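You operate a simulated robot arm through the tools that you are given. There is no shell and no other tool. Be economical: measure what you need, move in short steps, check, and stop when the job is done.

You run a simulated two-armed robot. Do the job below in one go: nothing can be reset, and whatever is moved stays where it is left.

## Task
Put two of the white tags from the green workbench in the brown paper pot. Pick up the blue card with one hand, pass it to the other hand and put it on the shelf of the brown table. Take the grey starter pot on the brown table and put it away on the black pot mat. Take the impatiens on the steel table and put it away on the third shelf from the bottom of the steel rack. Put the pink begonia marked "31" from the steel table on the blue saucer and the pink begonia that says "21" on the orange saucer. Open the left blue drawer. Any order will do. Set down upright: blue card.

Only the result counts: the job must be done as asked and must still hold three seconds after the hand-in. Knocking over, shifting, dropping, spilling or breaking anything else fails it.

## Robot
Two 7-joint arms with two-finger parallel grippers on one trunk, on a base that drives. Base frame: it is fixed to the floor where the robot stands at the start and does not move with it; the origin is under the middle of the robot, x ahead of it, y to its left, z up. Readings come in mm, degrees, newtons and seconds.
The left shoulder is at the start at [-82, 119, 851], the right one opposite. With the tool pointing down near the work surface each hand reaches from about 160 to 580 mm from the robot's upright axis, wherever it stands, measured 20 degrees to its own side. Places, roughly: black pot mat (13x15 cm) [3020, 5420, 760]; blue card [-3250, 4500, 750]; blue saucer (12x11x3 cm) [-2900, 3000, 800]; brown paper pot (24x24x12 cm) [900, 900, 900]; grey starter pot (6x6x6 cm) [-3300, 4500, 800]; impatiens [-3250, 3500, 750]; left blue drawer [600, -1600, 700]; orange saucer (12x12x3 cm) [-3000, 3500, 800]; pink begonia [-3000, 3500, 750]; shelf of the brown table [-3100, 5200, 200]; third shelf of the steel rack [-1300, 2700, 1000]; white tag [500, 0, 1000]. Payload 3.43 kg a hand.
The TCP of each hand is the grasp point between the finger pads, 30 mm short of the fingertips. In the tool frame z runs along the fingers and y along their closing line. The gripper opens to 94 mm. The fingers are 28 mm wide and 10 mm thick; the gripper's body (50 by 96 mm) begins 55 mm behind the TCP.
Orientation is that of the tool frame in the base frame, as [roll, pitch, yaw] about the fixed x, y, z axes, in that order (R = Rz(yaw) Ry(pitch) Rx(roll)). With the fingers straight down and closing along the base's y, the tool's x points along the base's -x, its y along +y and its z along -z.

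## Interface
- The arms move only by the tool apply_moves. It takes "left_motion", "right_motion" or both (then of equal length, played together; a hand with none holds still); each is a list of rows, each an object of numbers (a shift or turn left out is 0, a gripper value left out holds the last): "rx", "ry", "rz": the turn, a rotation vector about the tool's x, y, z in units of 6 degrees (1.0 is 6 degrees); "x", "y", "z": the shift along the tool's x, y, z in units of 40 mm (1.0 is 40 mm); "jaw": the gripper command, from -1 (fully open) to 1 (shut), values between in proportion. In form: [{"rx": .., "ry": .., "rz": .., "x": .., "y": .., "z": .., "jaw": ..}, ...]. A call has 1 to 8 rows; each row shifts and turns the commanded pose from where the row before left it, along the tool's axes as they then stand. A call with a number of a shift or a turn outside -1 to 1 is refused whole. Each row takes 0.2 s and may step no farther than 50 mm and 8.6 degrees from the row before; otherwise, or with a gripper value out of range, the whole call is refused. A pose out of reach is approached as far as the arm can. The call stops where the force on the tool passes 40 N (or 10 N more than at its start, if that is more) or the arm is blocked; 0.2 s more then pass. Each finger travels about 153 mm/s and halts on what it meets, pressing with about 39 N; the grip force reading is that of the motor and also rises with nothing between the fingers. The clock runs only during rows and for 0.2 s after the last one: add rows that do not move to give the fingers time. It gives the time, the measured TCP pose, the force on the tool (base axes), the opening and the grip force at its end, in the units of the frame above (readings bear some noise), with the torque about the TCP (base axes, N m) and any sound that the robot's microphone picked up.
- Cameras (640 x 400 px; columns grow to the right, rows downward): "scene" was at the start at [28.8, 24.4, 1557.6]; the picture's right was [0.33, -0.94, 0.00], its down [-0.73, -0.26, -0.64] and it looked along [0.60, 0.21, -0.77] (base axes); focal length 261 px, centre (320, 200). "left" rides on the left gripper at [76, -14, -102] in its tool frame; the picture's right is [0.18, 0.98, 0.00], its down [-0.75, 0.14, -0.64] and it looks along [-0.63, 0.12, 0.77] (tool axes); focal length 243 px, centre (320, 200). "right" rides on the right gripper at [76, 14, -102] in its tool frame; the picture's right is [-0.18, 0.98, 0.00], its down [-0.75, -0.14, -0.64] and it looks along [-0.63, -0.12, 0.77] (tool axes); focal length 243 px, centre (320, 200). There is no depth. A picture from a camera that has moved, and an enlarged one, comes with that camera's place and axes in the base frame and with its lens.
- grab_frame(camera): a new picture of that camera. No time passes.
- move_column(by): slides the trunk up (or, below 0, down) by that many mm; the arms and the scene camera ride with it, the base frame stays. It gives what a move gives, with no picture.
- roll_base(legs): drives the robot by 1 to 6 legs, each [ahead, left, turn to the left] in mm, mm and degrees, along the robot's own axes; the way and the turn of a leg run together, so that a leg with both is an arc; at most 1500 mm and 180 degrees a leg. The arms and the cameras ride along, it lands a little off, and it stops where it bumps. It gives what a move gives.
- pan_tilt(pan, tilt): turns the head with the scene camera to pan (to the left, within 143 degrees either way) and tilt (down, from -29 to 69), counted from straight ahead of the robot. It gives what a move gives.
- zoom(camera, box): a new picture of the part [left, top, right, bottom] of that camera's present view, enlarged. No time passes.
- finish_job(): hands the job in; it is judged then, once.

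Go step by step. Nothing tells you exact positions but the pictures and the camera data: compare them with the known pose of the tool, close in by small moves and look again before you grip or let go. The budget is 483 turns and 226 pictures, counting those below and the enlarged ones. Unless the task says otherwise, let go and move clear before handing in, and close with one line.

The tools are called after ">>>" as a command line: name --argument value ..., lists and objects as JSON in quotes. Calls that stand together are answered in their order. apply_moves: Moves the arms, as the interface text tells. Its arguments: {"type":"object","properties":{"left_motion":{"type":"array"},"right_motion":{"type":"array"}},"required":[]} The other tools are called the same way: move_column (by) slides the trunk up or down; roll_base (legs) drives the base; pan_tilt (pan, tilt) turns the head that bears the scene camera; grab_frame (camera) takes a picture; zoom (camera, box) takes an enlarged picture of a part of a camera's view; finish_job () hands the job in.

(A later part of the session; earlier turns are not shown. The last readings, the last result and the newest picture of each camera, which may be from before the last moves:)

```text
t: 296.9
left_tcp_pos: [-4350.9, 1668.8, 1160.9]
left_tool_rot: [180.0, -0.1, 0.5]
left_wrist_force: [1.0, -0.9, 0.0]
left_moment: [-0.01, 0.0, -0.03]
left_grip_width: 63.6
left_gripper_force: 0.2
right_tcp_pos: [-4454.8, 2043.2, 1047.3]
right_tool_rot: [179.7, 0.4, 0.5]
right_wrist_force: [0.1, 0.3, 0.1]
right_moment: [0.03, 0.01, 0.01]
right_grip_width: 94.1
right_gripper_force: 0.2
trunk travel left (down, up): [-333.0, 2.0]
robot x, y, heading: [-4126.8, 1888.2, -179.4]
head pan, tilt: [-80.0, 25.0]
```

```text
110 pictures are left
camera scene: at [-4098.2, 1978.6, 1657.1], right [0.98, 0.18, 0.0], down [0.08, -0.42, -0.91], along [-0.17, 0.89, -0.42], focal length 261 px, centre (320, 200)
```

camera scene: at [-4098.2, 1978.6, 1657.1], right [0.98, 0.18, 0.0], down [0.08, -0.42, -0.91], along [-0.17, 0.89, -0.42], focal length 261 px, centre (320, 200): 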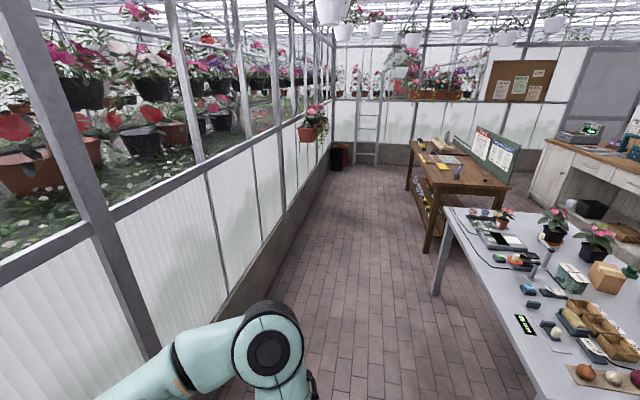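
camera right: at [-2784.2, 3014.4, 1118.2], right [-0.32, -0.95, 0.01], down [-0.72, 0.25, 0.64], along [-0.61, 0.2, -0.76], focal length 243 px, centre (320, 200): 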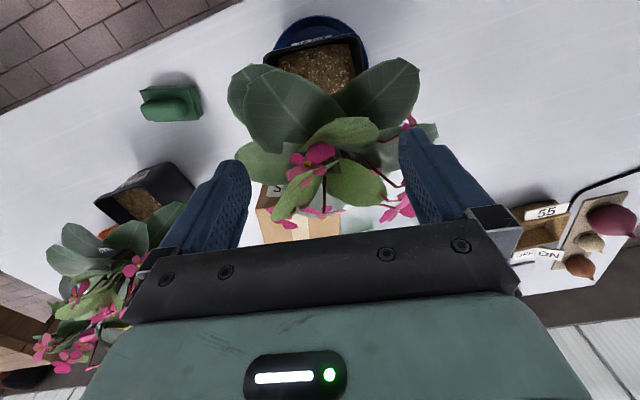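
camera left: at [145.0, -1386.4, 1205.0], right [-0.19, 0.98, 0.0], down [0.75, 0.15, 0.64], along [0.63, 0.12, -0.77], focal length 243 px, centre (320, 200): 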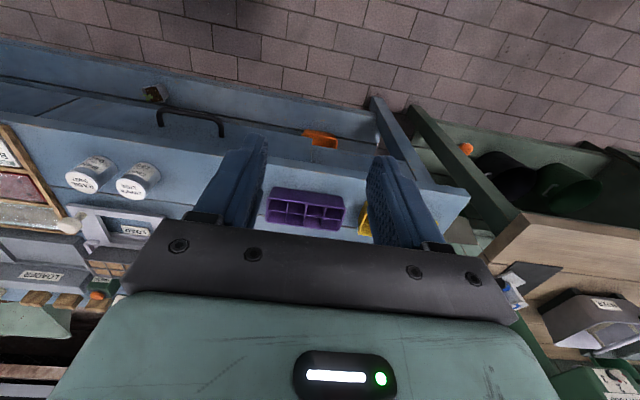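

The west aisle is clear. I turn round, drive up the west side, and approach the impatiens.

>>> roll_base --legs '[[0, 0, 179.4], [0, 1500, 0], [0, 300, 0]]'

>>> pan_tilt --pan 0 --tilt 35

>>> grab_frame --camera "scene"

```text
t: 320.1
left_tcp_pos: [-3820.7, 3879.0, 1160.5]
left_tool_rot: [-179.9, -0.1, 177.6]
left_wrist_force: [-0.6, 0.6, -0.4]
left_moment: [0.0, -0.01, 0.0]
left_grip_width: 63.4
left_gripper_force: 0.0
right_tcp_pos: [-3735.2, 3500.8, 1046.8]
right_tool_rot: [179.7, 0.2, 177.6]
right_wrist_force: [0.6, -0.6, 0.5]
right_moment: [-0.02, 0.01, -0.01]
right_grip_width: 93.9
right_gripper_force: 0.0
trunk travel left (down, up): [-333.0, 2.0]
robot x, y, heading: [-4054.3, 3673.0, -2.4]
head pan, tilt: [-80.0, 25.0]
```

```text
t: 321.6
left_tcp_pos: [-3819.1, 3879.0, 1159.4]
left_tool_rot: [180.0, -0.1, 177.6]
left_wrist_force: [0.5, 0.5, -0.2]
left_moment: [0.03, 0.03, 0.03]
left_grip_width: 63.4
left_gripper_force: 0.0
right_tcp_pos: [-3734.9, 3499.9, 1048.1]
right_tool_rot: [179.7, 0.3, 177.5]
right_wrist_force: [-0.5, -0.6, 0.6]
right_moment: [0.02, -0.01, 0.0]
right_grip_width: 93.9
right_gripper_force: 0.1
trunk travel left (down, up): [-333.0, 2.0]
robot x, y, heading: [-4056.0, 3671.8, -2.5]
head pan, tilt: [0.0, 35.0]
```

```text
109 pictures are left
camera scene: at [-4010.8, 3668.5, 1641.4], right [-0.04, -1.0, 0.0], down [-0.57, 0.02, -0.82], along [0.82, -0.03, -0.57], focal length 261 px, centre (320, 200)
```

scene: 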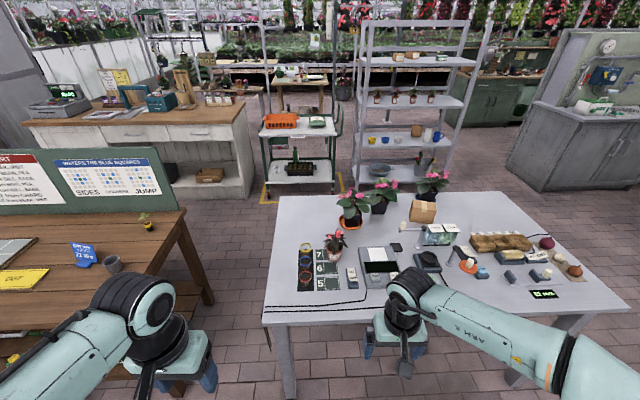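

>>> roll_base --legs '[[235, 20, 2.5]]'

>>> zoom --camera "scene" --box '[260, 230, 420, 350]'

>>> grab_frame --camera "right"

```text
t: 323.4
left_tcp_pos: [-3597.5, 3904.5, 1159.8]
left_tool_rot: [-180.0, -0.1, -180.0]
left_wrist_force: [0.8, -0.2, 0.5]
left_moment: [-0.01, 0.01, 0.0]
left_grip_width: 63.6
left_gripper_force: 0.0
right_tcp_pos: [-3497.5, 3530.8, 1046.9]
right_tool_rot: [179.7, 0.3, -179.9]
right_wrist_force: [0.1, 0.6, 0.6]
right_moment: [0.01, 0.02, -0.01]
right_grip_width: 94.0
right_gripper_force: 0.1
trunk travel left (down, up): [-333.0, 2.0]
robot x, y, heading: [-3822.3, 3688.7, 0.1]
head pan, tilt: [0.0, 35.0]
```

```text
3.33 times, centred on (340, 290) of scene
camera zoom: at [-3778.9, 3686.0, 1641.2], right [0.0, -1.0, 0.0], down [-0.57, 0.0, -0.82], along [0.82, 0.0, -0.57], focal length 871 px, centre (253, -100)
```

zoom: 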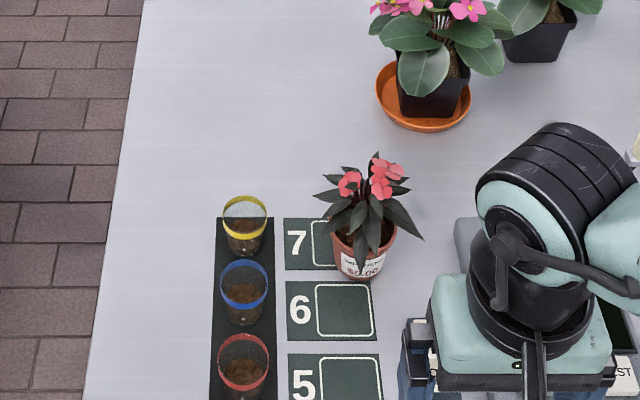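

```text
107 pictures are left
camera right: at [-3573.7, 3543.4, 1147.9], right [0.18, 0.98, 0.01], down [0.75, -0.14, 0.64], along [0.63, -0.11, -0.76], focal length 243 px, centre (320, 200)
```

right: 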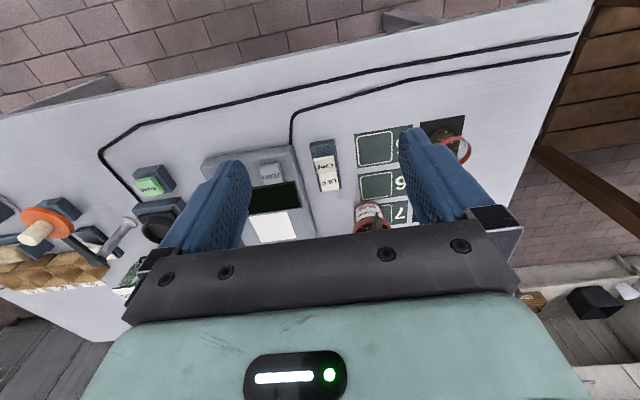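

The impatiens pot is about 64 mm wide at the rim, near (−3245, 3575). I bring the hand over it.

>>> apply_moves --right_motion '[{"x": -0.9, "y": 0.18, "z": 0.5}, {"x": -0.9, "y": 0.18, "z": 0.5}, {"x": -0.9, "y": 0.18, "z": 0.4}, {"x": -0.9, "y": 0.18, "z": 0.4}, {"x": -0.9, "y": 0.18, "z": 0.3}, {"x": -0.9, "y": 0.18}, {"x": -0.7}]'

>>> grab_frame --camera "right"

>>> zoom --camera "scene" --box '[280, 220, 440, 340]'

```text
t: 325.0
left_tcp_pos: [-3597.0, 3904.5, 1159.8]
left_tool_rot: [-179.9, -0.1, -179.9]
left_wrist_force: [0.3, 0.8, -0.6]
left_moment: [-0.02, 0.0, 0.01]
left_grip_width: 63.6
left_gripper_force: 0.0
right_tcp_pos: [-3251.4, 3576.6, 964.2]
right_tool_rot: [179.8, 0.3, -179.8]
right_wrist_force: [0.2, -0.5, 1.1]
right_moment: [0.0, 0.0, -0.02]
right_grip_width: 93.9
right_gripper_force: 0.0
trunk travel left (down, up): [-333.0, 2.0]
robot x, y, heading: [-3819.6, 3688.1, 0.1]
head pan, tilt: [0.0, 35.0]
```

```text
106 pictures are left
camera right: at [-3328.1, 3589.6, 1066.3], right [0.18, 0.98, 0.0], down [0.75, -0.14, 0.64], along [0.63, -0.11, -0.77], focal length 243 px, centre (320, 200)
```

right: 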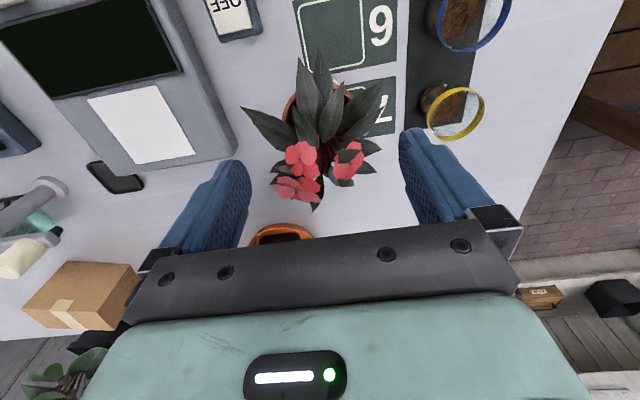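

```text
3.33 times, centred on (360, 280) of scene
camera zoom: at [-3777.9, 3686.6, 1641.4], right [0.0, -1.0, 0.0], down [-0.57, 0.0, -0.82], along [0.82, 0.0, -0.57], focal length 871 px, centre (187, -67)
```

zoom: 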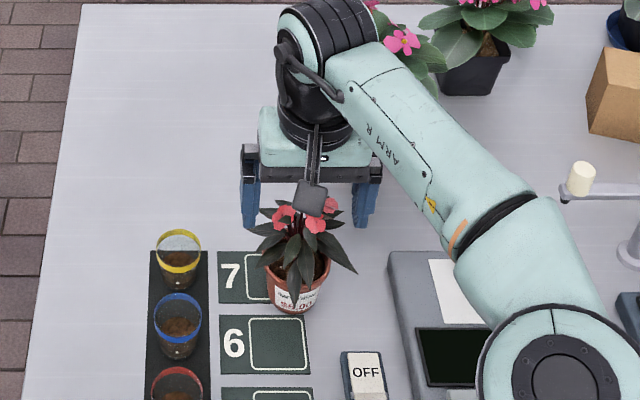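

>>> apply_moves --right_motion '[{"z": 0.8}, {"z": 0.6}]'

>>> zoom --camera "right" --box '[200, 60, 440, 240]'

```text
t: 325.6
left_tcp_pos: [-3596.5, 3904.4, 1160.7]
left_tool_rot: [180.0, -0.1, -179.8]
left_wrist_force: [-0.5, 0.2, -0.4]
left_moment: [0.0, -0.01, 0.0]
left_grip_width: 63.8
left_gripper_force: 0.0
right_tcp_pos: [-3251.4, 3575.2, 907.7]
right_tool_rot: [179.8, 0.2, -179.9]
right_wrist_force: [0.1, -0.6, -0.9]
right_moment: [0.02, 0.02, 0.01]
right_grip_width: 94.1
right_gripper_force: 0.0
trunk travel left (down, up): [-333.0, 2.0]
robot x, y, heading: [-3819.7, 3687.6, -0.1]
head pan, tilt: [0.0, 35.0]
```

```text
2.22 times, centred on (320, 150) of right
camera zoom: at [-3327.6, 3587.9, 1009.5], right [0.18, 0.98, 0.01], down [0.75, -0.14, 0.64], along [0.63, -0.11, -0.76], focal length 539 px, centre (320, 311)
```

zoom: 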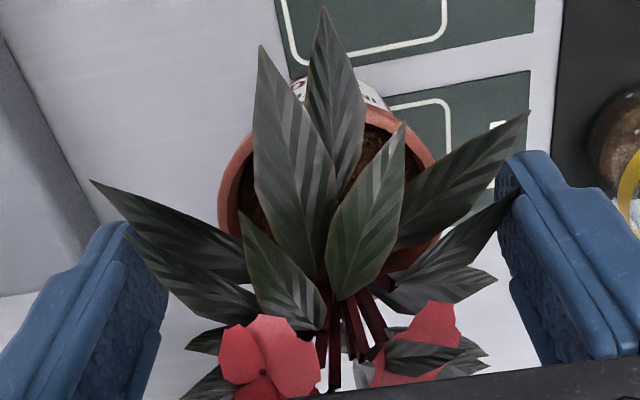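

>>> apply_moves --right_motion '[{"x": 0.08, "y": 0.06, "z": 0.55}, {"z": 0.55}, {"jaw": 0.6}, {}, {}, {}]'

>>> apply_moves --right_motion '[{"z": -0.3}, {"z": -0.6}]'

>>> zoom --camera "scene" --box '[280, 220, 440, 340]'

```text
t: 327.0
left_tcp_pos: [-3597.9, 3904.7, 1159.8]
left_tool_rot: [180.0, -0.1, -179.9]
left_wrist_force: [0.2, -0.5, 0.4]
left_moment: [0.02, 0.0, -0.01]
left_grip_width: 63.5
left_gripper_force: 0.1
right_tcp_pos: [-3254.4, 3578.7, 865.7]
right_tool_rot: [179.7, 0.3, -180.0]
right_wrist_force: [-0.5, -1.3, 0.4]
right_moment: [0.02, -0.02, -0.01]
right_grip_width: 73.1
right_gripper_force: 38.0
trunk travel left (down, up): [-333.0, 2.0]
robot x, y, heading: [-3825.1, 3689.3, 0.0]
head pan, tilt: [0.0, 35.0]
```

```text
t: 327.6
left_tcp_pos: [-3597.0, 3903.1, 1159.0]
left_tool_rot: [-180.0, -0.2, -179.9]
left_wrist_force: [-1.0, -0.1, -0.5]
left_moment: [0.02, 0.01, -0.01]
left_grip_width: 63.4
left_gripper_force: 0.0
right_tcp_pos: [-3255.0, 3575.6, 901.9]
right_tool_rot: [179.8, 0.4, -179.8]
right_wrist_force: [0.7, 0.8, -1.6]
right_moment: [0.03, 0.04, -0.01]
right_grip_width: 73.1
right_gripper_force: 39.0
trunk travel left (down, up): [-333.0, 2.0]
robot x, y, heading: [-3821.1, 3690.1, -0.2]
head pan, tilt: [0.0, 35.0]
```

```text
3.33 times, centred on (360, 280) of scene
camera zoom: at [-3778.5, 3686.1, 1641.4], right [0.0, -1.0, 0.0], down [-0.57, 0.0, -0.82], along [0.82, 0.0, -0.57], focal length 871 px, centre (187, -67)
```

zoom: 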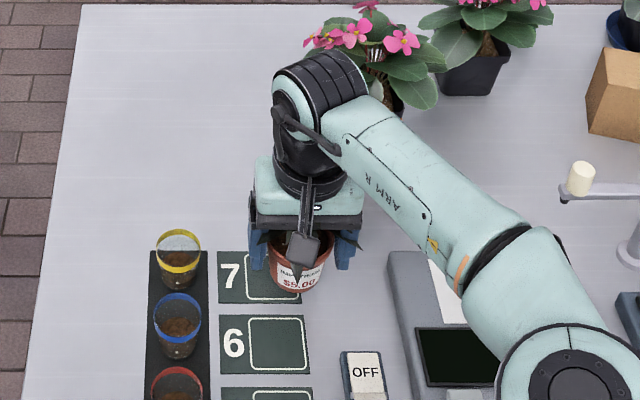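

The impatiens is held. I lift, retract, and drive around to the east side of the rack.

>>> apply_moves --right_motion '[{"z": -0.8}, {"x": 0.7, "z": -0.6}, {"x": 0.9, "z": -0.4}, {"x": 1}, {"x": 1}, {"x": 1}, {"x": 1}, {"x": 0.6}]'

>>> roll_base --legs '[[-330, 0, 0], [0, -1500, 0], [0, -330, 0], [1500, 0, 0], [1500, 0, 0], [300, 0, 0]]'

```text
t: 329.4
left_tcp_pos: [-3597.4, 3905.1, 1160.5]
left_tool_rot: [-180.0, -0.1, -179.9]
left_wrist_force: [-0.7, -0.1, -0.4]
left_moment: [0.02, -0.03, 0.03]
left_grip_width: 63.4
left_gripper_force: 0.1
right_tcp_pos: [-3504.5, 3575.4, 971.4]
right_tool_rot: [179.7, 0.2, -179.9]
right_wrist_force: [0.2, -0.2, -1.3]
right_moment: [0.02, 0.04, -0.01]
right_grip_width: 72.9
right_gripper_force: 38.4
trunk travel left (down, up): [-333.0, 2.0]
robot x, y, heading: [-3820.9, 3685.5, 0.2]
head pan, tilt: [0.0, 35.0]
```

```text
t: 363.7
left_tcp_pos: [-613.0, 2047.5, 1160.9]
left_tool_rot: [180.0, -0.1, -179.0]
left_wrist_force: [-0.7, -0.5, 0.0]
left_moment: [-0.02, 0.01, 0.0]
left_grip_width: 63.5
left_gripper_force: 0.0
right_tcp_pos: [-515.5, 1719.9, 971.2]
right_tool_rot: [179.8, 0.2, -179.0]
right_wrist_force: [0.6, -0.6, -2.1]
right_moment: [0.0, 0.0, -0.01]
right_grip_width: 72.3
right_gripper_force: 39.3
trunk travel left (down, up): [-333.0, 2.0]
robot x, y, heading: [-837.8, 1829.4, 0.9]
head pan, tilt: [0.0, 35.0]
```

>>> roll_base --legs '[[430, 0, 0], [0, 0, 179], [0, -800, 0]]'

>>> pan_tilt --pan 0 --tilt 30

>>> grab_frame --camera "scene"

```text
t: 380.7
left_tcp_pos: [-621.8, 2429.5, 1159.5]
left_tool_rot: [180.0, -0.1, -0.9]
left_wrist_force: [0.1, 0.1, 0.4]
left_moment: [0.01, 0.03, 0.0]
left_grip_width: 63.2
left_gripper_force: 0.0
right_tcp_pos: [-708.2, 2760.1, 971.9]
right_tool_rot: [179.8, 0.2, -0.8]
right_wrist_force: [0.1, 0.4, -1.6]
right_moment: [-0.03, -0.03, 0.02]
right_grip_width: 72.2
right_gripper_force: 39.5
trunk travel left (down, up): [-333.0, 2.0]
robot x, y, heading: [-393.2, 2644.4, 179.3]
head pan, tilt: [0.0, 35.0]
```

```text
t: 381.3
left_tcp_pos: [-621.8, 2429.7, 1160.1]
left_tool_rot: [180.0, 0.0, -0.9]
left_wrist_force: [0.1, 0.1, 0.7]
left_moment: [0.02, 0.0, 0.0]
left_grip_width: 63.3
left_gripper_force: 0.1
right_tcp_pos: [-709.2, 2760.5, 971.6]
right_tool_rot: [179.8, 0.2, -0.7]
right_wrist_force: [0.9, 0.2, -1.9]
right_moment: [0.02, -0.08, 0.01]
right_grip_width: 72.2
right_gripper_force: 39.2
trunk travel left (down, up): [-333.0, 2.0]
robot x, y, heading: [-394.8, 2645.0, 179.2]
head pan, tilt: [0.0, 30.0]
```

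```text
102 pictures are left
camera scene: at [-438.5, 2643.0, 1649.1], right [0.02, 1.0, 0.0], down [0.5, -0.01, -0.87], along [-0.87, 0.01, -0.5], focal length 261 px, centre (320, 200)
```

scene: 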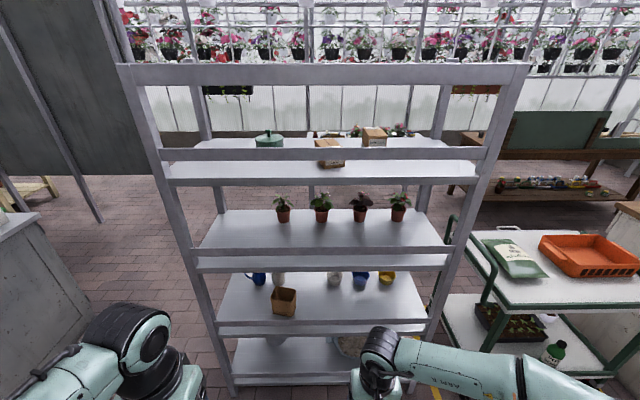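

>>> zoom --camera "scene" --box '[140, 120, 520, 290]'

>>> zoom --camera "scene" --box '[370, 170, 500, 280]'

```text
1.68 times, centred on (330, 205) of scene
camera zoom: at [-438.5, 2643.0, 1649.1], right [0.02, 1.0, 0.0], down [0.5, -0.01, -0.87], along [-0.87, 0.01, -0.5], focal length 440 px, centre (303, 192)
```

zoom: 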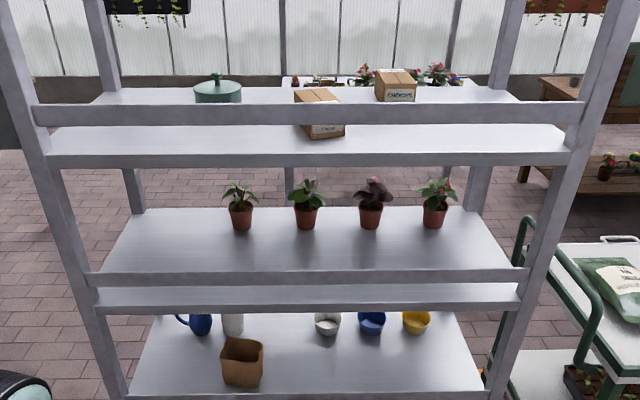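

```text
3.64 times, centred on (435, 225) of scene
camera zoom: at [-438.5, 2643.0, 1649.1], right [0.02, 1.0, 0.0], down [0.5, -0.01, -0.87], along [-0.87, 0.01, -0.5], focal length 950 px, centre (-98, 109)
```

zoom: 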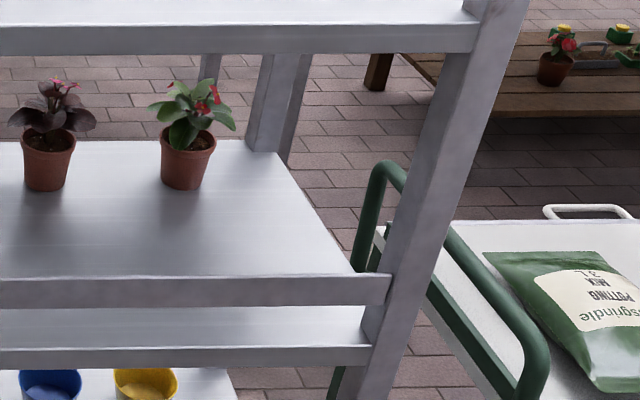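

The third shelf (plants) has a guard rail on this east side but none on the west side, and its south end is free. I'll place it from the west: I drive around to the west side of the rack.

>>> roll_base --legs '[[0, 830, 0.8], [1500, 0, 0], [250, 0, 0], [0, 0, 180], [0, 640, 0]]'

>>> grab_frame --camera "scene"

```text
t: 392.2
left_tcp_pos: [-1182.4, 1610.2, 1164.5]
left_tool_rot: [-179.9, 1.0, -1.8]
left_wrist_force: [0.4, 0.0, 0.4]
left_moment: [0.04, -0.01, 0.01]
left_grip_width: 63.4
left_gripper_force: 0.0
right_tcp_pos: [-1266.9, 1952.4, 975.1]
right_tool_rot: [-179.3, 0.7, -3.0]
right_wrist_force: [0.5, 0.1, -1.5]
right_moment: [0.05, -0.02, -0.01]
right_grip_width: 72.2
right_gripper_force: 38.6
trunk travel left (down, up): [-333.0, 2.0]
robot x, y, heading: [-971.8, 1822.8, 178.4]
head pan, tilt: [0.0, 30.0]
stopped in leg 2: the robot was blocked; the commanded pose is now the measured one
```

```text
99 pictures are left
camera scene: at [-987.1, 1818.8, 1649.8], right [0.03, 1.0, 0.0], down [0.48, -0.01, -0.88], along [-0.87, 0.03, -0.48], focal length 261 px, centre (320, 200)
```

scene: 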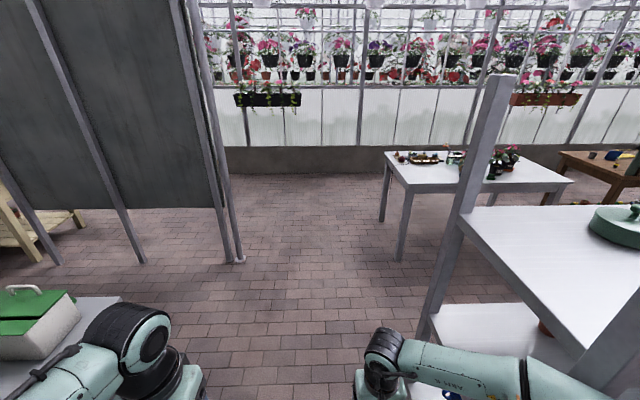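

The right elbow (or base) bumped near the rack's south end. I back off, move further south, and check the rack.

>>> roll_base --legs '[[-200, 0, 0]]'

>>> pan_tilt --pan -50 --tilt 30

>>> grab_frame --camera "scene"

```text
t: 393.8
left_tcp_pos: [-1005.3, 1606.8, 1161.0]
left_tool_rot: [-180.0, 0.1, -1.6]
left_wrist_force: [-0.6, -0.5, 0.7]
left_moment: [0.01, 0.01, 0.01]
left_grip_width: 63.5
left_gripper_force: 0.0
right_tcp_pos: [-1087.4, 1946.5, 968.6]
right_tool_rot: [-179.7, -0.1, -2.4]
right_wrist_force: [0.3, 0.2, -1.1]
right_moment: [-0.02, -0.03, 0.03]
right_grip_width: 71.8
right_gripper_force: 38.5
trunk travel left (down, up): [-333.0, 2.0]
robot x, y, heading: [-771.6, 1817.5, 178.2]
head pan, tilt: [0.0, 30.0]
```

```text
t: 394.9
left_tcp_pos: [-1005.2, 1607.8, 1159.5]
left_tool_rot: [-179.9, 0.0, -1.5]
left_wrist_force: [0.3, -0.2, -0.8]
left_moment: [-0.04, 0.02, 0.02]
left_grip_width: 63.4
left_gripper_force: 0.0
right_tcp_pos: [-1087.1, 1945.8, 968.6]
right_tool_rot: [-179.7, -0.2, -2.4]
right_wrist_force: [-0.1, 0.2, -2.9]
right_moment: [0.0, 0.0, -0.03]
right_grip_width: 72.1
right_gripper_force: 39.1
trunk travel left (down, up): [-333.0, 2.0]
robot x, y, heading: [-774.6, 1816.7, 178.4]
head pan, tilt: [-50.0, 30.0]
```

```text
98 pictures are left
camera scene: at [-784.9, 1886.6, 1649.2], right [0.78, 0.62, 0.0], down [0.31, -0.39, -0.87], along [-0.54, 0.68, -0.5], focal length 261 px, centre (320, 200)
```

scene: 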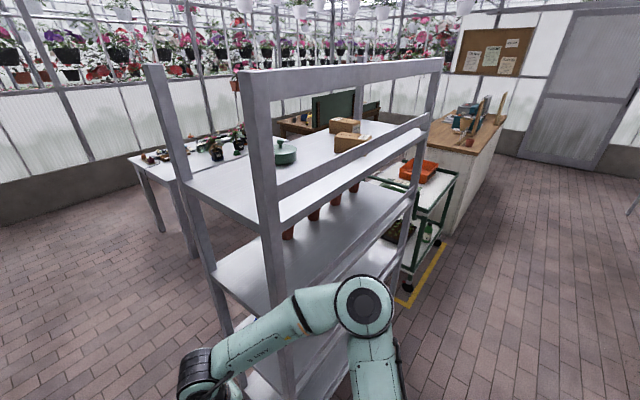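

Rack and contents look undisturbed. I go further south and pass with more room.

>>> roll_base --legs '[[0, 240, 1.6], [1400, 0, 0]]'

>>> roll_base --legs '[[0, 0, 180], [0, 800, 0]]'

>>> pan_tilt --pan -10 --tilt 30

>>> grab_frame --camera "scene"

```text
t: 404.1
left_tcp_pos: [-2367.1, 1333.9, 1161.4]
left_tool_rot: [-179.9, 0.1, 1.5]
left_wrist_force: [0.3, -0.6, -0.6]
left_moment: [0.02, -0.02, 0.01]
left_grip_width: 63.6
left_gripper_force: 0.0
right_tcp_pos: [-2467.0, 1667.5, 968.7]
right_tool_rot: [-179.7, -0.1, 0.6]
right_wrist_force: [-0.1, 0.7, -1.7]
right_moment: [0.01, -0.02, 0.05]
right_grip_width: 72.0
right_gripper_force: 38.1
trunk travel left (down, up): [-333.0, 2.0]
robot x, y, heading: [-2149.3, 1556.3, -178.8]
head pan, tilt: [-50.0, 30.0]
```

```text
t: 418.9
left_tcp_pos: [-1954.6, 2573.6, 1160.2]
left_tool_rot: [-180.0, 0.0, -178.3]
left_wrist_force: [-0.7, 0.0, -0.7]
left_moment: [-0.02, 0.02, 0.02]
left_grip_width: 63.7
left_gripper_force: 0.1
right_tcp_pos: [-1851.1, 2238.7, 969.3]
right_tool_rot: [-179.7, -0.2, -179.1]
right_wrist_force: [-0.4, -0.4, -2.1]
right_moment: [-0.01, 0.01, 0.02]
right_grip_width: 72.2
right_gripper_force: 38.6
trunk travel left (down, up): [-333.0, 2.0]
robot x, y, heading: [-2174.5, 2352.4, 1.3]
head pan, tilt: [-50.0, 30.0]
```

```text
t: 419.9
left_tcp_pos: [-1952.7, 2572.8, 1161.5]
left_tool_rot: [-180.0, 0.0, -178.2]
left_wrist_force: [0.1, -0.5, -0.1]
left_moment: [0.0, -0.01, 0.0]
left_grip_width: 63.5
left_gripper_force: 0.1
right_tcp_pos: [-1853.1, 2239.7, 969.2]
right_tool_rot: [-179.7, -0.2, -179.0]
right_wrist_force: [-0.2, -0.3, -2.2]
right_moment: [-0.03, 0.01, -0.01]
right_grip_width: 72.2
right_gripper_force: 39.5
trunk travel left (down, up): [-333.0, 2.0]
robot x, y, heading: [-2172.6, 2351.0, 1.7]
head pan, tilt: [-10.0, 30.0]
```

```text
97 pictures are left
camera scene: at [-2127.0, 2333.8, 1649.2], right [-0.15, -0.99, 0.0], down [-0.49, 0.07, -0.87], along [0.86, -0.13, -0.5], focal length 261 px, centre (320, 200)
```

scene: 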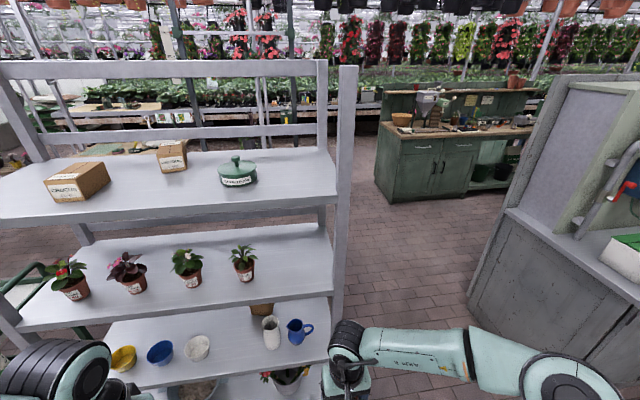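

From here the third shelf is open (no rail), z≈962, west edge x≈−1550, with free space at its south end. But a vertical hand won't fit under the fourth shelf, so I'll set the pot on a free spot of the steel table and regrip it with the hand pitched 45°.

>>> roll_base --legs '[[0, 0, 178.4], [0, -270, 0], [260, 0, 0]]'

>>> pan_tilt --pan 0 --tilt 45

>>> grab_frame --camera "scene"

```text
t: 431.6
left_tcp_pos: [-2656.3, 2399.3, 1159.7]
left_tool_rot: [-180.0, 0.0, -0.1]
left_wrist_force: [0.0, -0.8, 0.5]
left_moment: [0.01, -0.01, 0.0]
left_grip_width: 63.7
left_gripper_force: 0.0
right_tcp_pos: [-2746.1, 2735.0, 968.2]
right_tool_rot: [-179.7, -0.2, -0.9]
right_wrist_force: [-0.5, 0.0, -1.9]
right_moment: [0.04, -0.04, -0.03]
right_grip_width: 71.8
right_gripper_force: 38.9
trunk travel left (down, up): [-333.0, 2.0]
robot x, y, heading: [-2431.6, 2617.8, 179.8]
head pan, tilt: [-10.0, 30.0]
```

```text
t: 432.4
left_tcp_pos: [-2657.5, 2398.9, 1160.0]
left_tool_rot: [-180.0, 0.0, -0.1]
left_wrist_force: [0.4, -0.4, -0.4]
left_moment: [0.0, 0.0, -0.03]
left_grip_width: 63.7
left_gripper_force: 0.1
right_tcp_pos: [-2749.2, 2736.4, 969.2]
right_tool_rot: [-179.7, -0.2, -1.0]
right_wrist_force: [-0.6, -1.0, -1.9]
right_moment: [-0.01, -0.02, 0.0]
right_grip_width: 72.0
right_gripper_force: 38.7
trunk travel left (down, up): [-333.0, 2.0]
robot x, y, heading: [-2429.8, 2613.6, 180.0]
head pan, tilt: [0.0, 45.0]
```

```text
96 pictures are left
camera scene: at [-2467.5, 2615.2, 1626.6], right [0.0, 1.0, 0.0], down [0.71, 0.0, -0.71], along [-0.71, 0.0, -0.71], focal length 261 px, centre (320, 200)
```

scene: 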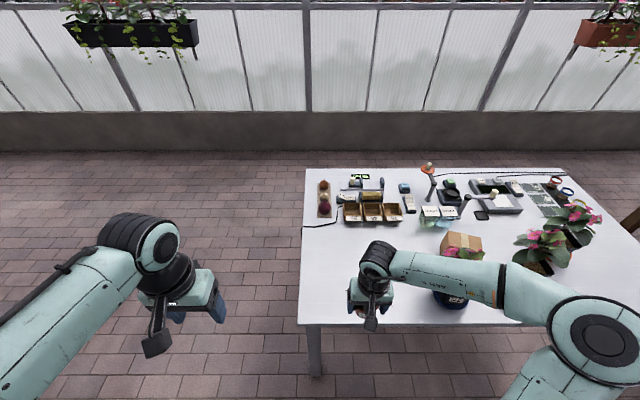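

Free table area below. I move 110 mm in and lower.

>>> apply_moves --right_motion '[{"x": -0.9}, {"x": -0.9}, {"x": -0.9, "z": 0.4}, {"z": 1}, {"z": 0.9}]'

>>> zoom --camera "scene" --box '[300, 220, 440, 330]'

```text
t: 433.6
left_tcp_pos: [-2657.0, 2398.9, 1160.6]
left_tool_rot: [-180.0, 0.0, -0.1]
left_wrist_force: [0.3, 0.2, 0.2]
left_moment: [-0.03, 0.01, 0.01]
left_grip_width: 63.5
left_gripper_force: 0.1
right_tcp_pos: [-2855.3, 2737.1, 875.6]
right_tool_rot: [-179.7, -0.1, -0.9]
right_wrist_force: [-0.7, -0.4, -1.5]
right_moment: [0.0, -0.02, -0.02]
right_grip_width: 72.1
right_gripper_force: 38.8
trunk travel left (down, up): [-333.0, 2.0]
robot x, y, heading: [-2428.6, 2618.6, 180.1]
head pan, tilt: [0.0, 45.0]
```

```text
3.64 times, centred on (370, 275) of scene
camera zoom: at [-2467.7, 2615.3, 1626.5], right [0.0, 1.0, 0.0], down [0.71, 0.0, -0.71], along [-0.71, 0.0, -0.71], focal length 950 px, centre (138, -73)
```

zoom: 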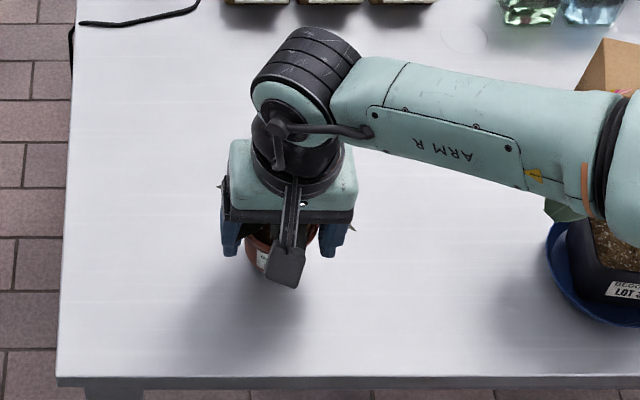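

>>> apply_moves --right_motion '[{"z": 0.15}, {}]'

>>> apply_moves --right_motion '[{"z": 0.08}, {}]'

>>> apply_moves --right_motion '[{"z": 0.08}, {}]'

```text
t: 434.2
left_tcp_pos: [-2658.8, 2399.7, 1160.2]
left_tool_rot: [-179.9, -0.1, 0.0]
left_wrist_force: [-0.8, -0.2, -0.7]
left_moment: [-0.01, -0.03, 0.01]
left_grip_width: 63.3
left_gripper_force: 0.1
right_tcp_pos: [-2856.4, 2737.0, 871.3]
right_tool_rot: [-179.7, -0.2, -0.9]
right_wrist_force: [0.2, -0.6, -1.7]
right_moment: [0.03, -0.04, 0.0]
right_grip_width: 72.0
right_gripper_force: 38.9
trunk travel left (down, up): [-333.0, 2.0]
robot x, y, heading: [-2430.2, 2615.1, 179.9]
head pan, tilt: [0.0, 45.0]
```

```text
t: 434.8
left_tcp_pos: [-2656.1, 2399.4, 1161.5]
left_tool_rot: [179.9, 0.1, 0.0]
left_wrist_force: [-0.4, 0.2, -0.5]
left_moment: [-0.02, 0.03, 0.0]
left_grip_width: 63.7
left_gripper_force: 0.1
right_tcp_pos: [-2855.0, 2736.7, 867.5]
right_tool_rot: [-179.8, -0.2, -0.9]
right_wrist_force: [-0.4, -0.3, -0.7]
right_moment: [0.0, -0.03, 0.0]
right_grip_width: 72.1
right_gripper_force: 38.9
trunk travel left (down, up): [-333.0, 2.0]
robot x, y, heading: [-2431.6, 2616.1, 179.7]
head pan, tilt: [0.0, 45.0]
```

```text
t: 435.4
left_tcp_pos: [-2656.4, 2399.6, 1159.9]
left_tool_rot: [-180.0, 0.0, 0.0]
left_wrist_force: [0.0, -0.3, 0.6]
left_moment: [-0.01, 0.01, -0.03]
left_grip_width: 63.3
left_gripper_force: 0.1
right_tcp_pos: [-2854.7, 2737.3, 864.2]
right_tool_rot: [-179.7, -0.3, -1.0]
right_wrist_force: [0.4, -0.2, -2.3]
right_moment: [-0.01, 0.0, 0.02]
right_grip_width: 72.0
right_gripper_force: 39.0
trunk travel left (down, up): [-333.0, 2.0]
robot x, y, heading: [-2433.1, 2620.9, 179.8]
head pan, tilt: [0.0, 45.0]
```

>>> apply_moves --right_motion '[{"z": 0.1}, {}]'

>>> apply_moves --right_motion '[{"z": 0.1}, {}]'

```text
t: 436.0
left_tcp_pos: [-2656.7, 2399.1, 1162.2]
left_tool_rot: [180.0, 0.1, 0.1]
left_wrist_force: [-0.3, -0.5, 0.0]
left_moment: [0.03, 0.02, 0.01]
left_grip_width: 63.5
left_gripper_force: 0.0
right_tcp_pos: [-2856.1, 2737.8, 863.0]
right_tool_rot: [-179.7, 0.2, -0.9]
right_wrist_force: [4.6, 5.4, 26.6]
right_moment: [-0.34, 0.22, 0.0]
right_grip_width: 71.9
right_gripper_force: 38.8
trunk travel left (down, up): [-333.0, 2.0]
robot x, y, heading: [-2430.1, 2621.5, 180.0]
head pan, tilt: [0.0, 45.0]
```

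```text
t: 436.5
left_tcp_pos: [-2655.5, 2399.8, 1160.9]
left_tool_rot: [179.9, 0.0, 0.0]
left_wrist_force: [0.5, -0.5, 0.2]
left_moment: [0.04, 0.01, 0.02]
left_grip_width: 63.6
left_gripper_force: 0.0
right_tcp_pos: [-2856.2, 2738.5, 859.5]
right_tool_rot: [-179.7, 0.2, -1.0]
right_wrist_force: [3.6, 2.1, 15.5]
right_moment: [-0.17, 0.11, -0.01]
right_grip_width: 72.0
right_gripper_force: 39.1
trunk travel left (down, up): [-333.0, 2.0]
robot x, y, heading: [-2431.4, 2615.6, 180.0]
head pan, tilt: [0.0, 45.0]
stopped in row 2 (right hand): the force on the tool passed its limit at 40 N (the readings are from after the stop); the commanded pose is now the measured one
```

Set down. I open, pitch the hand 45° about the grasp point, and regrip.

>>> apply_moves --right_motion '[{"jaw": -1}, {}, {"z": -0.05, "ry": -1}, {"ry": -1}, {"ry": -1}, {"ry": -1}, {"ry": -1}, {"ry": -1}]'

>>> apply_moves --right_motion '[{"ry": -1}, {"ry": -0.5}]'

>>> zoom --camera "scene" --box '[300, 220, 440, 330]'

>>> grab_frame --camera "right"

```text
t: 438.3
left_tcp_pos: [-2657.2, 2400.0, 1160.4]
left_tool_rot: [180.0, 0.0, 0.0]
left_wrist_force: [0.0, -0.6, 0.3]
left_moment: [-0.01, 0.01, 0.0]
left_grip_width: 63.3
left_gripper_force: 0.1
right_tcp_pos: [-2857.5, 2736.7, 861.0]
right_tool_rot: [-179.6, 36.2, -0.7]
right_wrist_force: [-0.3, -0.1, 0.3]
right_moment: [-0.03, 0.01, 0.01]
right_grip_width: 94.0
right_gripper_force: 0.1
trunk travel left (down, up): [-333.0, 2.0]
robot x, y, heading: [-2431.9, 2618.9, 179.7]
head pan, tilt: [0.0, 45.0]
```

```text
t: 438.9
left_tcp_pos: [-2657.7, 2400.0, 1161.0]
left_tool_rot: [-179.9, 0.0, 0.1]
left_wrist_force: [-0.8, 0.2, -0.9]
left_moment: [0.03, -0.02, 0.0]
left_grip_width: 63.4
left_gripper_force: 0.2
right_tcp_pos: [-2858.0, 2738.6, 861.5]
right_tool_rot: [-179.6, 45.1, -0.6]
right_wrist_force: [-0.7, -0.1, 0.2]
right_moment: [0.03, -0.01, -0.01]
right_grip_width: 94.0
right_gripper_force: 0.1
trunk travel left (down, up): [-333.0, 2.0]
robot x, y, heading: [-2432.6, 2615.4, 180.0]
head pan, tilt: [0.0, 45.0]
```

```text
3.64 times, centred on (370, 275) of scene
camera zoom: at [-2467.3, 2615.2, 1626.6], right [0.0, 1.0, 0.0], down [0.71, 0.0, -0.71], along [-0.71, 0.0, -0.71], focal length 950 px, centre (138, -73)
```

zoom: 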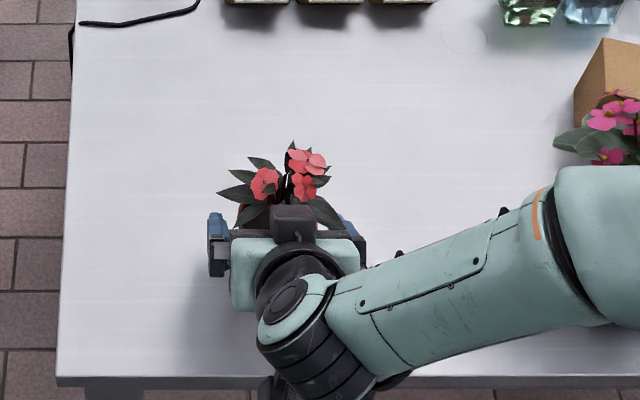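

```text
93 pictures are left
camera right: at [-2730.9, 2721.3, 877.7], right [-0.15, -0.98, 0.12], down [-0.07, 0.14, 0.99], along [-0.99, 0.14, -0.09], focal length 243 px, centre (320, 200)
```

right: 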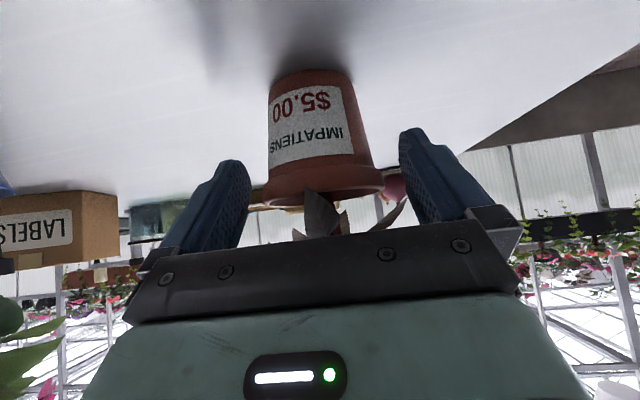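

The rim sits at TCP height between the pads. I close and lift.

>>> apply_moves --right_motion '[{"jaw": 0.7}, {}, {}, {}, {"x": -0.2, "z": -0.2}, {"x": -0.4, "z": -0.4}, {"x": -0.5, "z": -0.5}]'

>>> grab_frame --camera "right"

```text
t: 440.5
left_tcp_pos: [-2656.6, 2399.4, 1161.0]
left_tool_rot: [179.9, -0.1, 0.0]
left_wrist_force: [-0.4, 0.4, 0.5]
left_moment: [0.03, 0.0, 0.0]
left_grip_width: 63.3
left_gripper_force: 0.2
right_tcp_pos: [-2856.3, 2739.2, 923.1]
right_tool_rot: [-179.5, 45.1, -0.6]
right_wrist_force: [0.8, -0.4, -1.4]
right_moment: [0.01, -0.01, 0.0]
right_grip_width: 68.1
right_gripper_force: 38.4
trunk travel left (down, up): [-333.0, 2.0]
robot x, y, heading: [-2431.2, 2614.6, 180.0]
head pan, tilt: [0.0, 45.0]
```

```text
92 pictures are left
camera right: at [-2730.6, 2721.7, 940.6], right [-0.15, -0.98, 0.12], down [-0.07, 0.14, 0.99], along [-0.99, 0.14, -0.09], focal length 243 px, centre (320, 200)
```

right: 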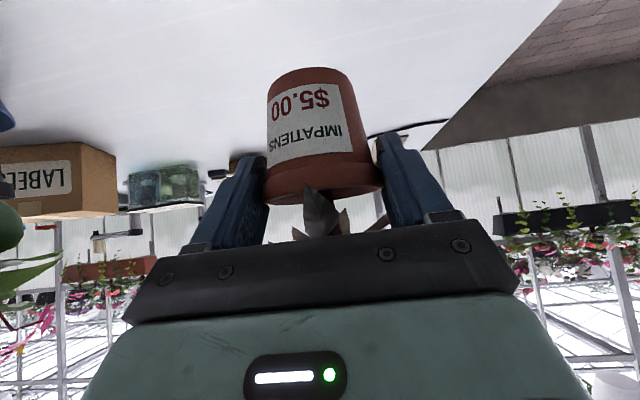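

Held at 68 mm, upright, with the rim above the pads. I raise it, back away, and turn to the rack.

>>> apply_moves --right_motion '[{"x": -0.7, "z": -0.7}, {"x": -0.7, "z": -0.7}, {"x": -0.7, "z": -0.7}, {"x": 0.3, "z": -0.9}, {"x": 0.5, "z": -0.5}]'

>>> roll_base --legs '[[-250, 0, 0], [0, 0, -180], [0, -150, 0]]'

>>> pan_tilt --pan -10 --tilt 30

>>> grab_frame --camera "scene"

>>> grab_frame --camera "right"

```text
t: 441.7
left_tcp_pos: [-2657.6, 2399.2, 1159.6]
left_tool_rot: [180.0, 0.0, 0.1]
left_wrist_force: [-0.4, 0.5, -0.8]
left_moment: [-0.01, -0.03, -0.01]
left_grip_width: 63.5
left_gripper_force: 0.1
right_tcp_pos: [-2794.5, 2736.1, 1058.0]
right_tool_rot: [-179.5, 45.1, -0.7]
right_wrist_force: [0.6, -0.3, -1.3]
right_moment: [-0.01, 0.01, -0.04]
right_grip_width: 68.0
right_gripper_force: 39.1
trunk travel left (down, up): [-333.0, 2.0]
robot x, y, heading: [-2432.7, 2615.6, 180.2]
head pan, tilt: [0.0, 45.0]
```

```text
t: 452.5
left_tcp_pos: [-1955.8, 2682.0, 1160.8]
left_tool_rot: [-179.9, 0.1, 179.5]
left_wrist_force: [-0.2, -0.7, -0.4]
left_moment: [-0.01, 0.0, -0.05]
left_grip_width: 63.5
left_gripper_force: 0.0
right_tcp_pos: [-1820.7, 2344.8, 1056.7]
right_tool_rot: [-179.5, 45.1, 178.9]
right_wrist_force: [1.3, 0.1, -1.8]
right_moment: [-0.03, 0.0, 0.0]
right_grip_width: 67.8
right_gripper_force: 39.0
trunk travel left (down, up): [-333.0, 2.0]
robot x, y, heading: [-2184.0, 2465.6, -0.4]
head pan, tilt: [0.0, 45.0]
```

```text
t: 453.2
left_tcp_pos: [-1956.6, 2680.9, 1160.7]
left_tool_rot: [-179.9, -0.1, 179.4]
left_wrist_force: [-0.1, 0.1, -0.1]
left_moment: [0.0, 0.0, 0.0]
left_grip_width: 63.6
left_gripper_force: 0.0
right_tcp_pos: [-1819.8, 2344.3, 1057.1]
right_tool_rot: [-179.5, 45.2, 178.8]
right_wrist_force: [-0.7, -0.2, -1.9]
right_moment: [-0.05, 0.03, -0.01]
right_grip_width: 67.9
right_gripper_force: 38.8
trunk travel left (down, up): [-333.0, 2.0]
robot x, y, heading: [-2182.9, 2465.9, -0.7]
head pan, tilt: [-10.0, 30.0]
```

```text
91 pictures are left
camera scene: at [-2139.0, 2449.3, 1649.1], right [-0.18, -0.98, 0.0], down [-0.49, 0.09, -0.87], along [0.85, -0.16, -0.5], focal length 261 px, centre (320, 200)
```

scene: 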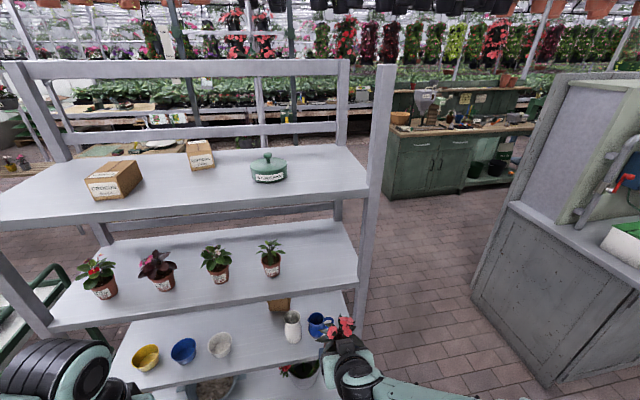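

```text
90 pictures are left
camera right: at [-1946.4, 2361.6, 1074.6], right [0.15, 0.98, 0.12], down [0.07, -0.14, 0.99], along [0.99, -0.14, -0.09], focal length 243 px, centre (320, 200)
```

right: 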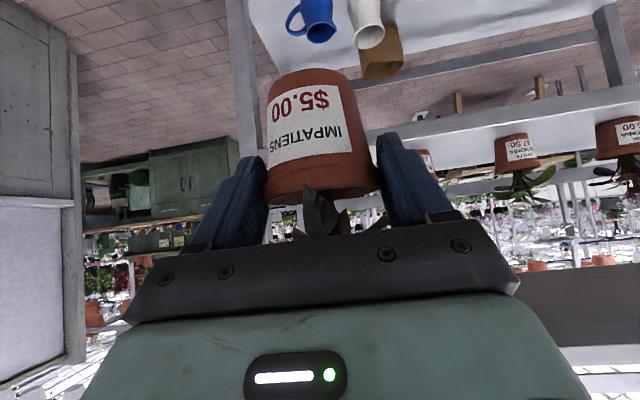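

Shelf height agrees (≈962). I drive forward 230 mm with the pot above shelf level, then check.

>>> roll_base --legs '[[220, 0, 0.5]]'

>>> grab_frame --camera "right"

>>> grab_frame --camera "scene"

```text
t: 454.9
left_tcp_pos: [-1738.7, 2682.8, 1160.0]
left_tool_rot: [-180.0, 0.0, 180.0]
left_wrist_force: [0.2, 0.5, -0.9]
left_moment: [0.02, -0.03, -0.01]
left_grip_width: 63.4
left_gripper_force: 0.1
right_tcp_pos: [-1602.5, 2345.2, 1056.0]
right_tool_rot: [-179.5, 45.1, 179.4]
right_wrist_force: [-1.1, 0.6, -1.4]
right_moment: [0.01, 0.04, -0.02]
right_grip_width: 67.9
right_gripper_force: 38.8
trunk travel left (down, up): [-333.0, 2.0]
robot x, y, heading: [-1960.8, 2464.4, -0.1]
head pan, tilt: [-10.0, 30.0]
```

```text
89 pictures are left
camera right: at [-1727.2, 2362.1, 1074.3], right [0.15, 0.98, 0.12], down [0.07, -0.14, 0.99], along [0.99, -0.14, -0.09], focal length 243 px, centre (320, 200)
```

right: 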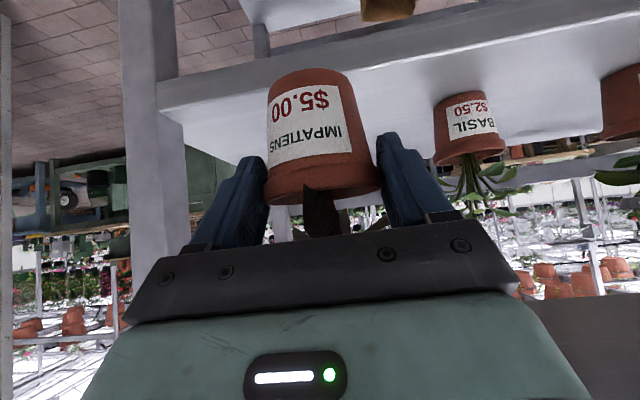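

```text
88 pictures are left
camera scene: at [-1920.2, 2448.2, 1649.0], right [-0.18, -0.98, 0.0], down [-0.49, 0.09, -0.87], along [0.85, -0.15, -0.5], focal length 261 px, centre (320, 200)
```

scene: 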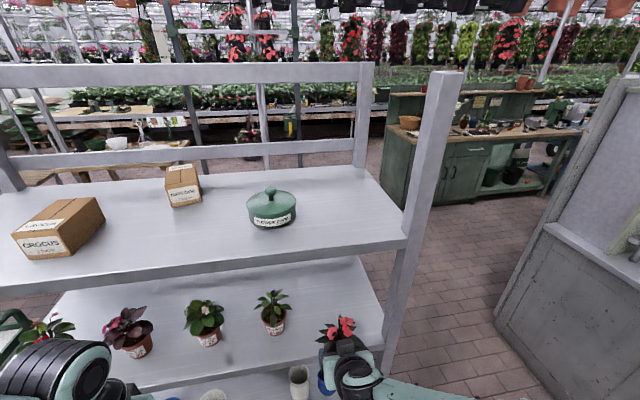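

Aligned with free space between the post and the basil. I move in 125 mm, then lower.

>>> apply_moves --right_motion '[{"z": 0.74, "x": -0.74}, {"z": 0.74, "x": -0.74}, {"z": 0.74, "x": -0.74}, {"z": 0.4, "x": 0.4}]'

>>> grab_frame --camera "right"

>>> zoom --camera "scene" --box '[240, 230, 440, 400]'

```text
t: 455.9
left_tcp_pos: [-1739.4, 2682.9, 1160.8]
left_tool_rot: [180.0, 0.1, 179.9]
left_wrist_force: [-0.6, -0.2, -0.4]
left_moment: [0.0, 0.03, 0.0]
left_grip_width: 63.8
left_gripper_force: 0.0
right_tcp_pos: [-1474.6, 2342.0, 1035.9]
right_tool_rot: [-179.4, 45.2, 179.4]
right_wrist_force: [0.9, -0.2, -1.4]
right_moment: [-0.01, 0.03, -0.03]
right_grip_width: 68.2
right_gripper_force: 39.1
trunk travel left (down, up): [-333.0, 2.0]
robot x, y, heading: [-1965.8, 2467.1, -0.4]
head pan, tilt: [-10.0, 30.0]
```

```text
87 pictures are left
camera right: at [-1600.2, 2358.6, 1053.5], right [0.15, 0.98, 0.12], down [0.07, -0.14, 0.99], along [0.99, -0.14, -0.09], focal length 243 px, centre (320, 200)
```

right: 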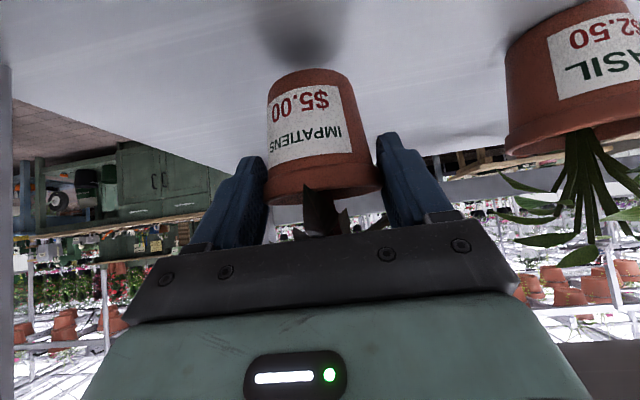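

```text
2.35 times, centred on (340, 315) of scene
camera zoom: at [-1920.0, 2448.2, 1649.1], right [-0.18, -0.98, 0.0], down [-0.49, 0.09, -0.87], along [0.85, -0.15, -0.5], focal length 615 px, centre (273, -71)
```

zoom: 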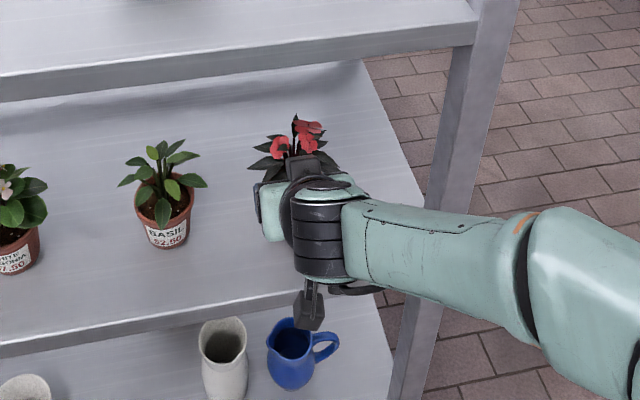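

>>> apply_moves --right_motion '[{"z": 0.2, "x": 0.2}, {}]'

>>> apply_moves --right_motion '[{"z": 0.08, "x": 0.08}, {}]'

>>> apply_moves --right_motion '[{"z": 0.08, "x": 0.08}, {}]'

```text
t: 456.5
left_tcp_pos: [-1739.1, 2681.5, 1160.6]
left_tool_rot: [179.9, -0.1, 179.9]
left_wrist_force: [-0.2, -0.6, 0.4]
left_moment: [0.01, 0.0, 0.0]
left_grip_width: 63.4
left_gripper_force: 0.1
right_tcp_pos: [-1474.3, 2343.4, 1023.1]
right_tool_rot: [-179.5, 45.0, 179.3]
right_wrist_force: [0.0, 0.2, -2.3]
right_moment: [-0.01, 0.02, 0.01]
right_grip_width: 67.9
right_gripper_force: 38.8
trunk travel left (down, up): [-333.0, 2.0]
robot x, y, heading: [-1964.5, 2462.2, -0.2]
head pan, tilt: [-10.0, 30.0]
```

```text
t: 457.1
left_tcp_pos: [-1739.0, 2682.1, 1160.0]
left_tool_rot: [180.0, 0.0, -179.9]
left_wrist_force: [-0.7, 0.4, 1.4]
left_moment: [0.01, 0.02, -0.01]
left_grip_width: 63.5
left_gripper_force: 0.0
right_tcp_pos: [-1474.5, 2345.0, 1022.1]
right_tool_rot: [-179.7, 45.3, 179.3]
right_wrist_force: [2.0, -0.9, 7.0]
right_moment: [0.13, -0.19, -0.04]
right_grip_width: 67.9
right_gripper_force: 39.3
trunk travel left (down, up): [-333.0, 2.0]
robot x, y, heading: [-1959.7, 2465.0, 0.2]
head pan, tilt: [-10.0, 30.0]
```

```text
t: 457.7
left_tcp_pos: [-1741.4, 2682.6, 1162.0]
left_tool_rot: [-180.0, 0.1, -180.0]
left_wrist_force: [0.7, -0.6, -0.9]
left_moment: [-0.01, 0.01, -0.01]
left_grip_width: 63.4
left_gripper_force: 0.1
right_tcp_pos: [-1474.0, 2342.8, 1020.0]
right_tool_rot: [-179.6, 45.9, 179.2]
right_wrist_force: [-2.0, -6.0, 38.3]
right_moment: [0.1, 0.24, 0.02]
right_grip_width: 67.7
right_gripper_force: 39.3
trunk travel left (down, up): [-333.0, 2.0]
robot x, y, heading: [-1964.2, 2468.2, 0.1]
head pan, tilt: [-10.0, 30.0]
```

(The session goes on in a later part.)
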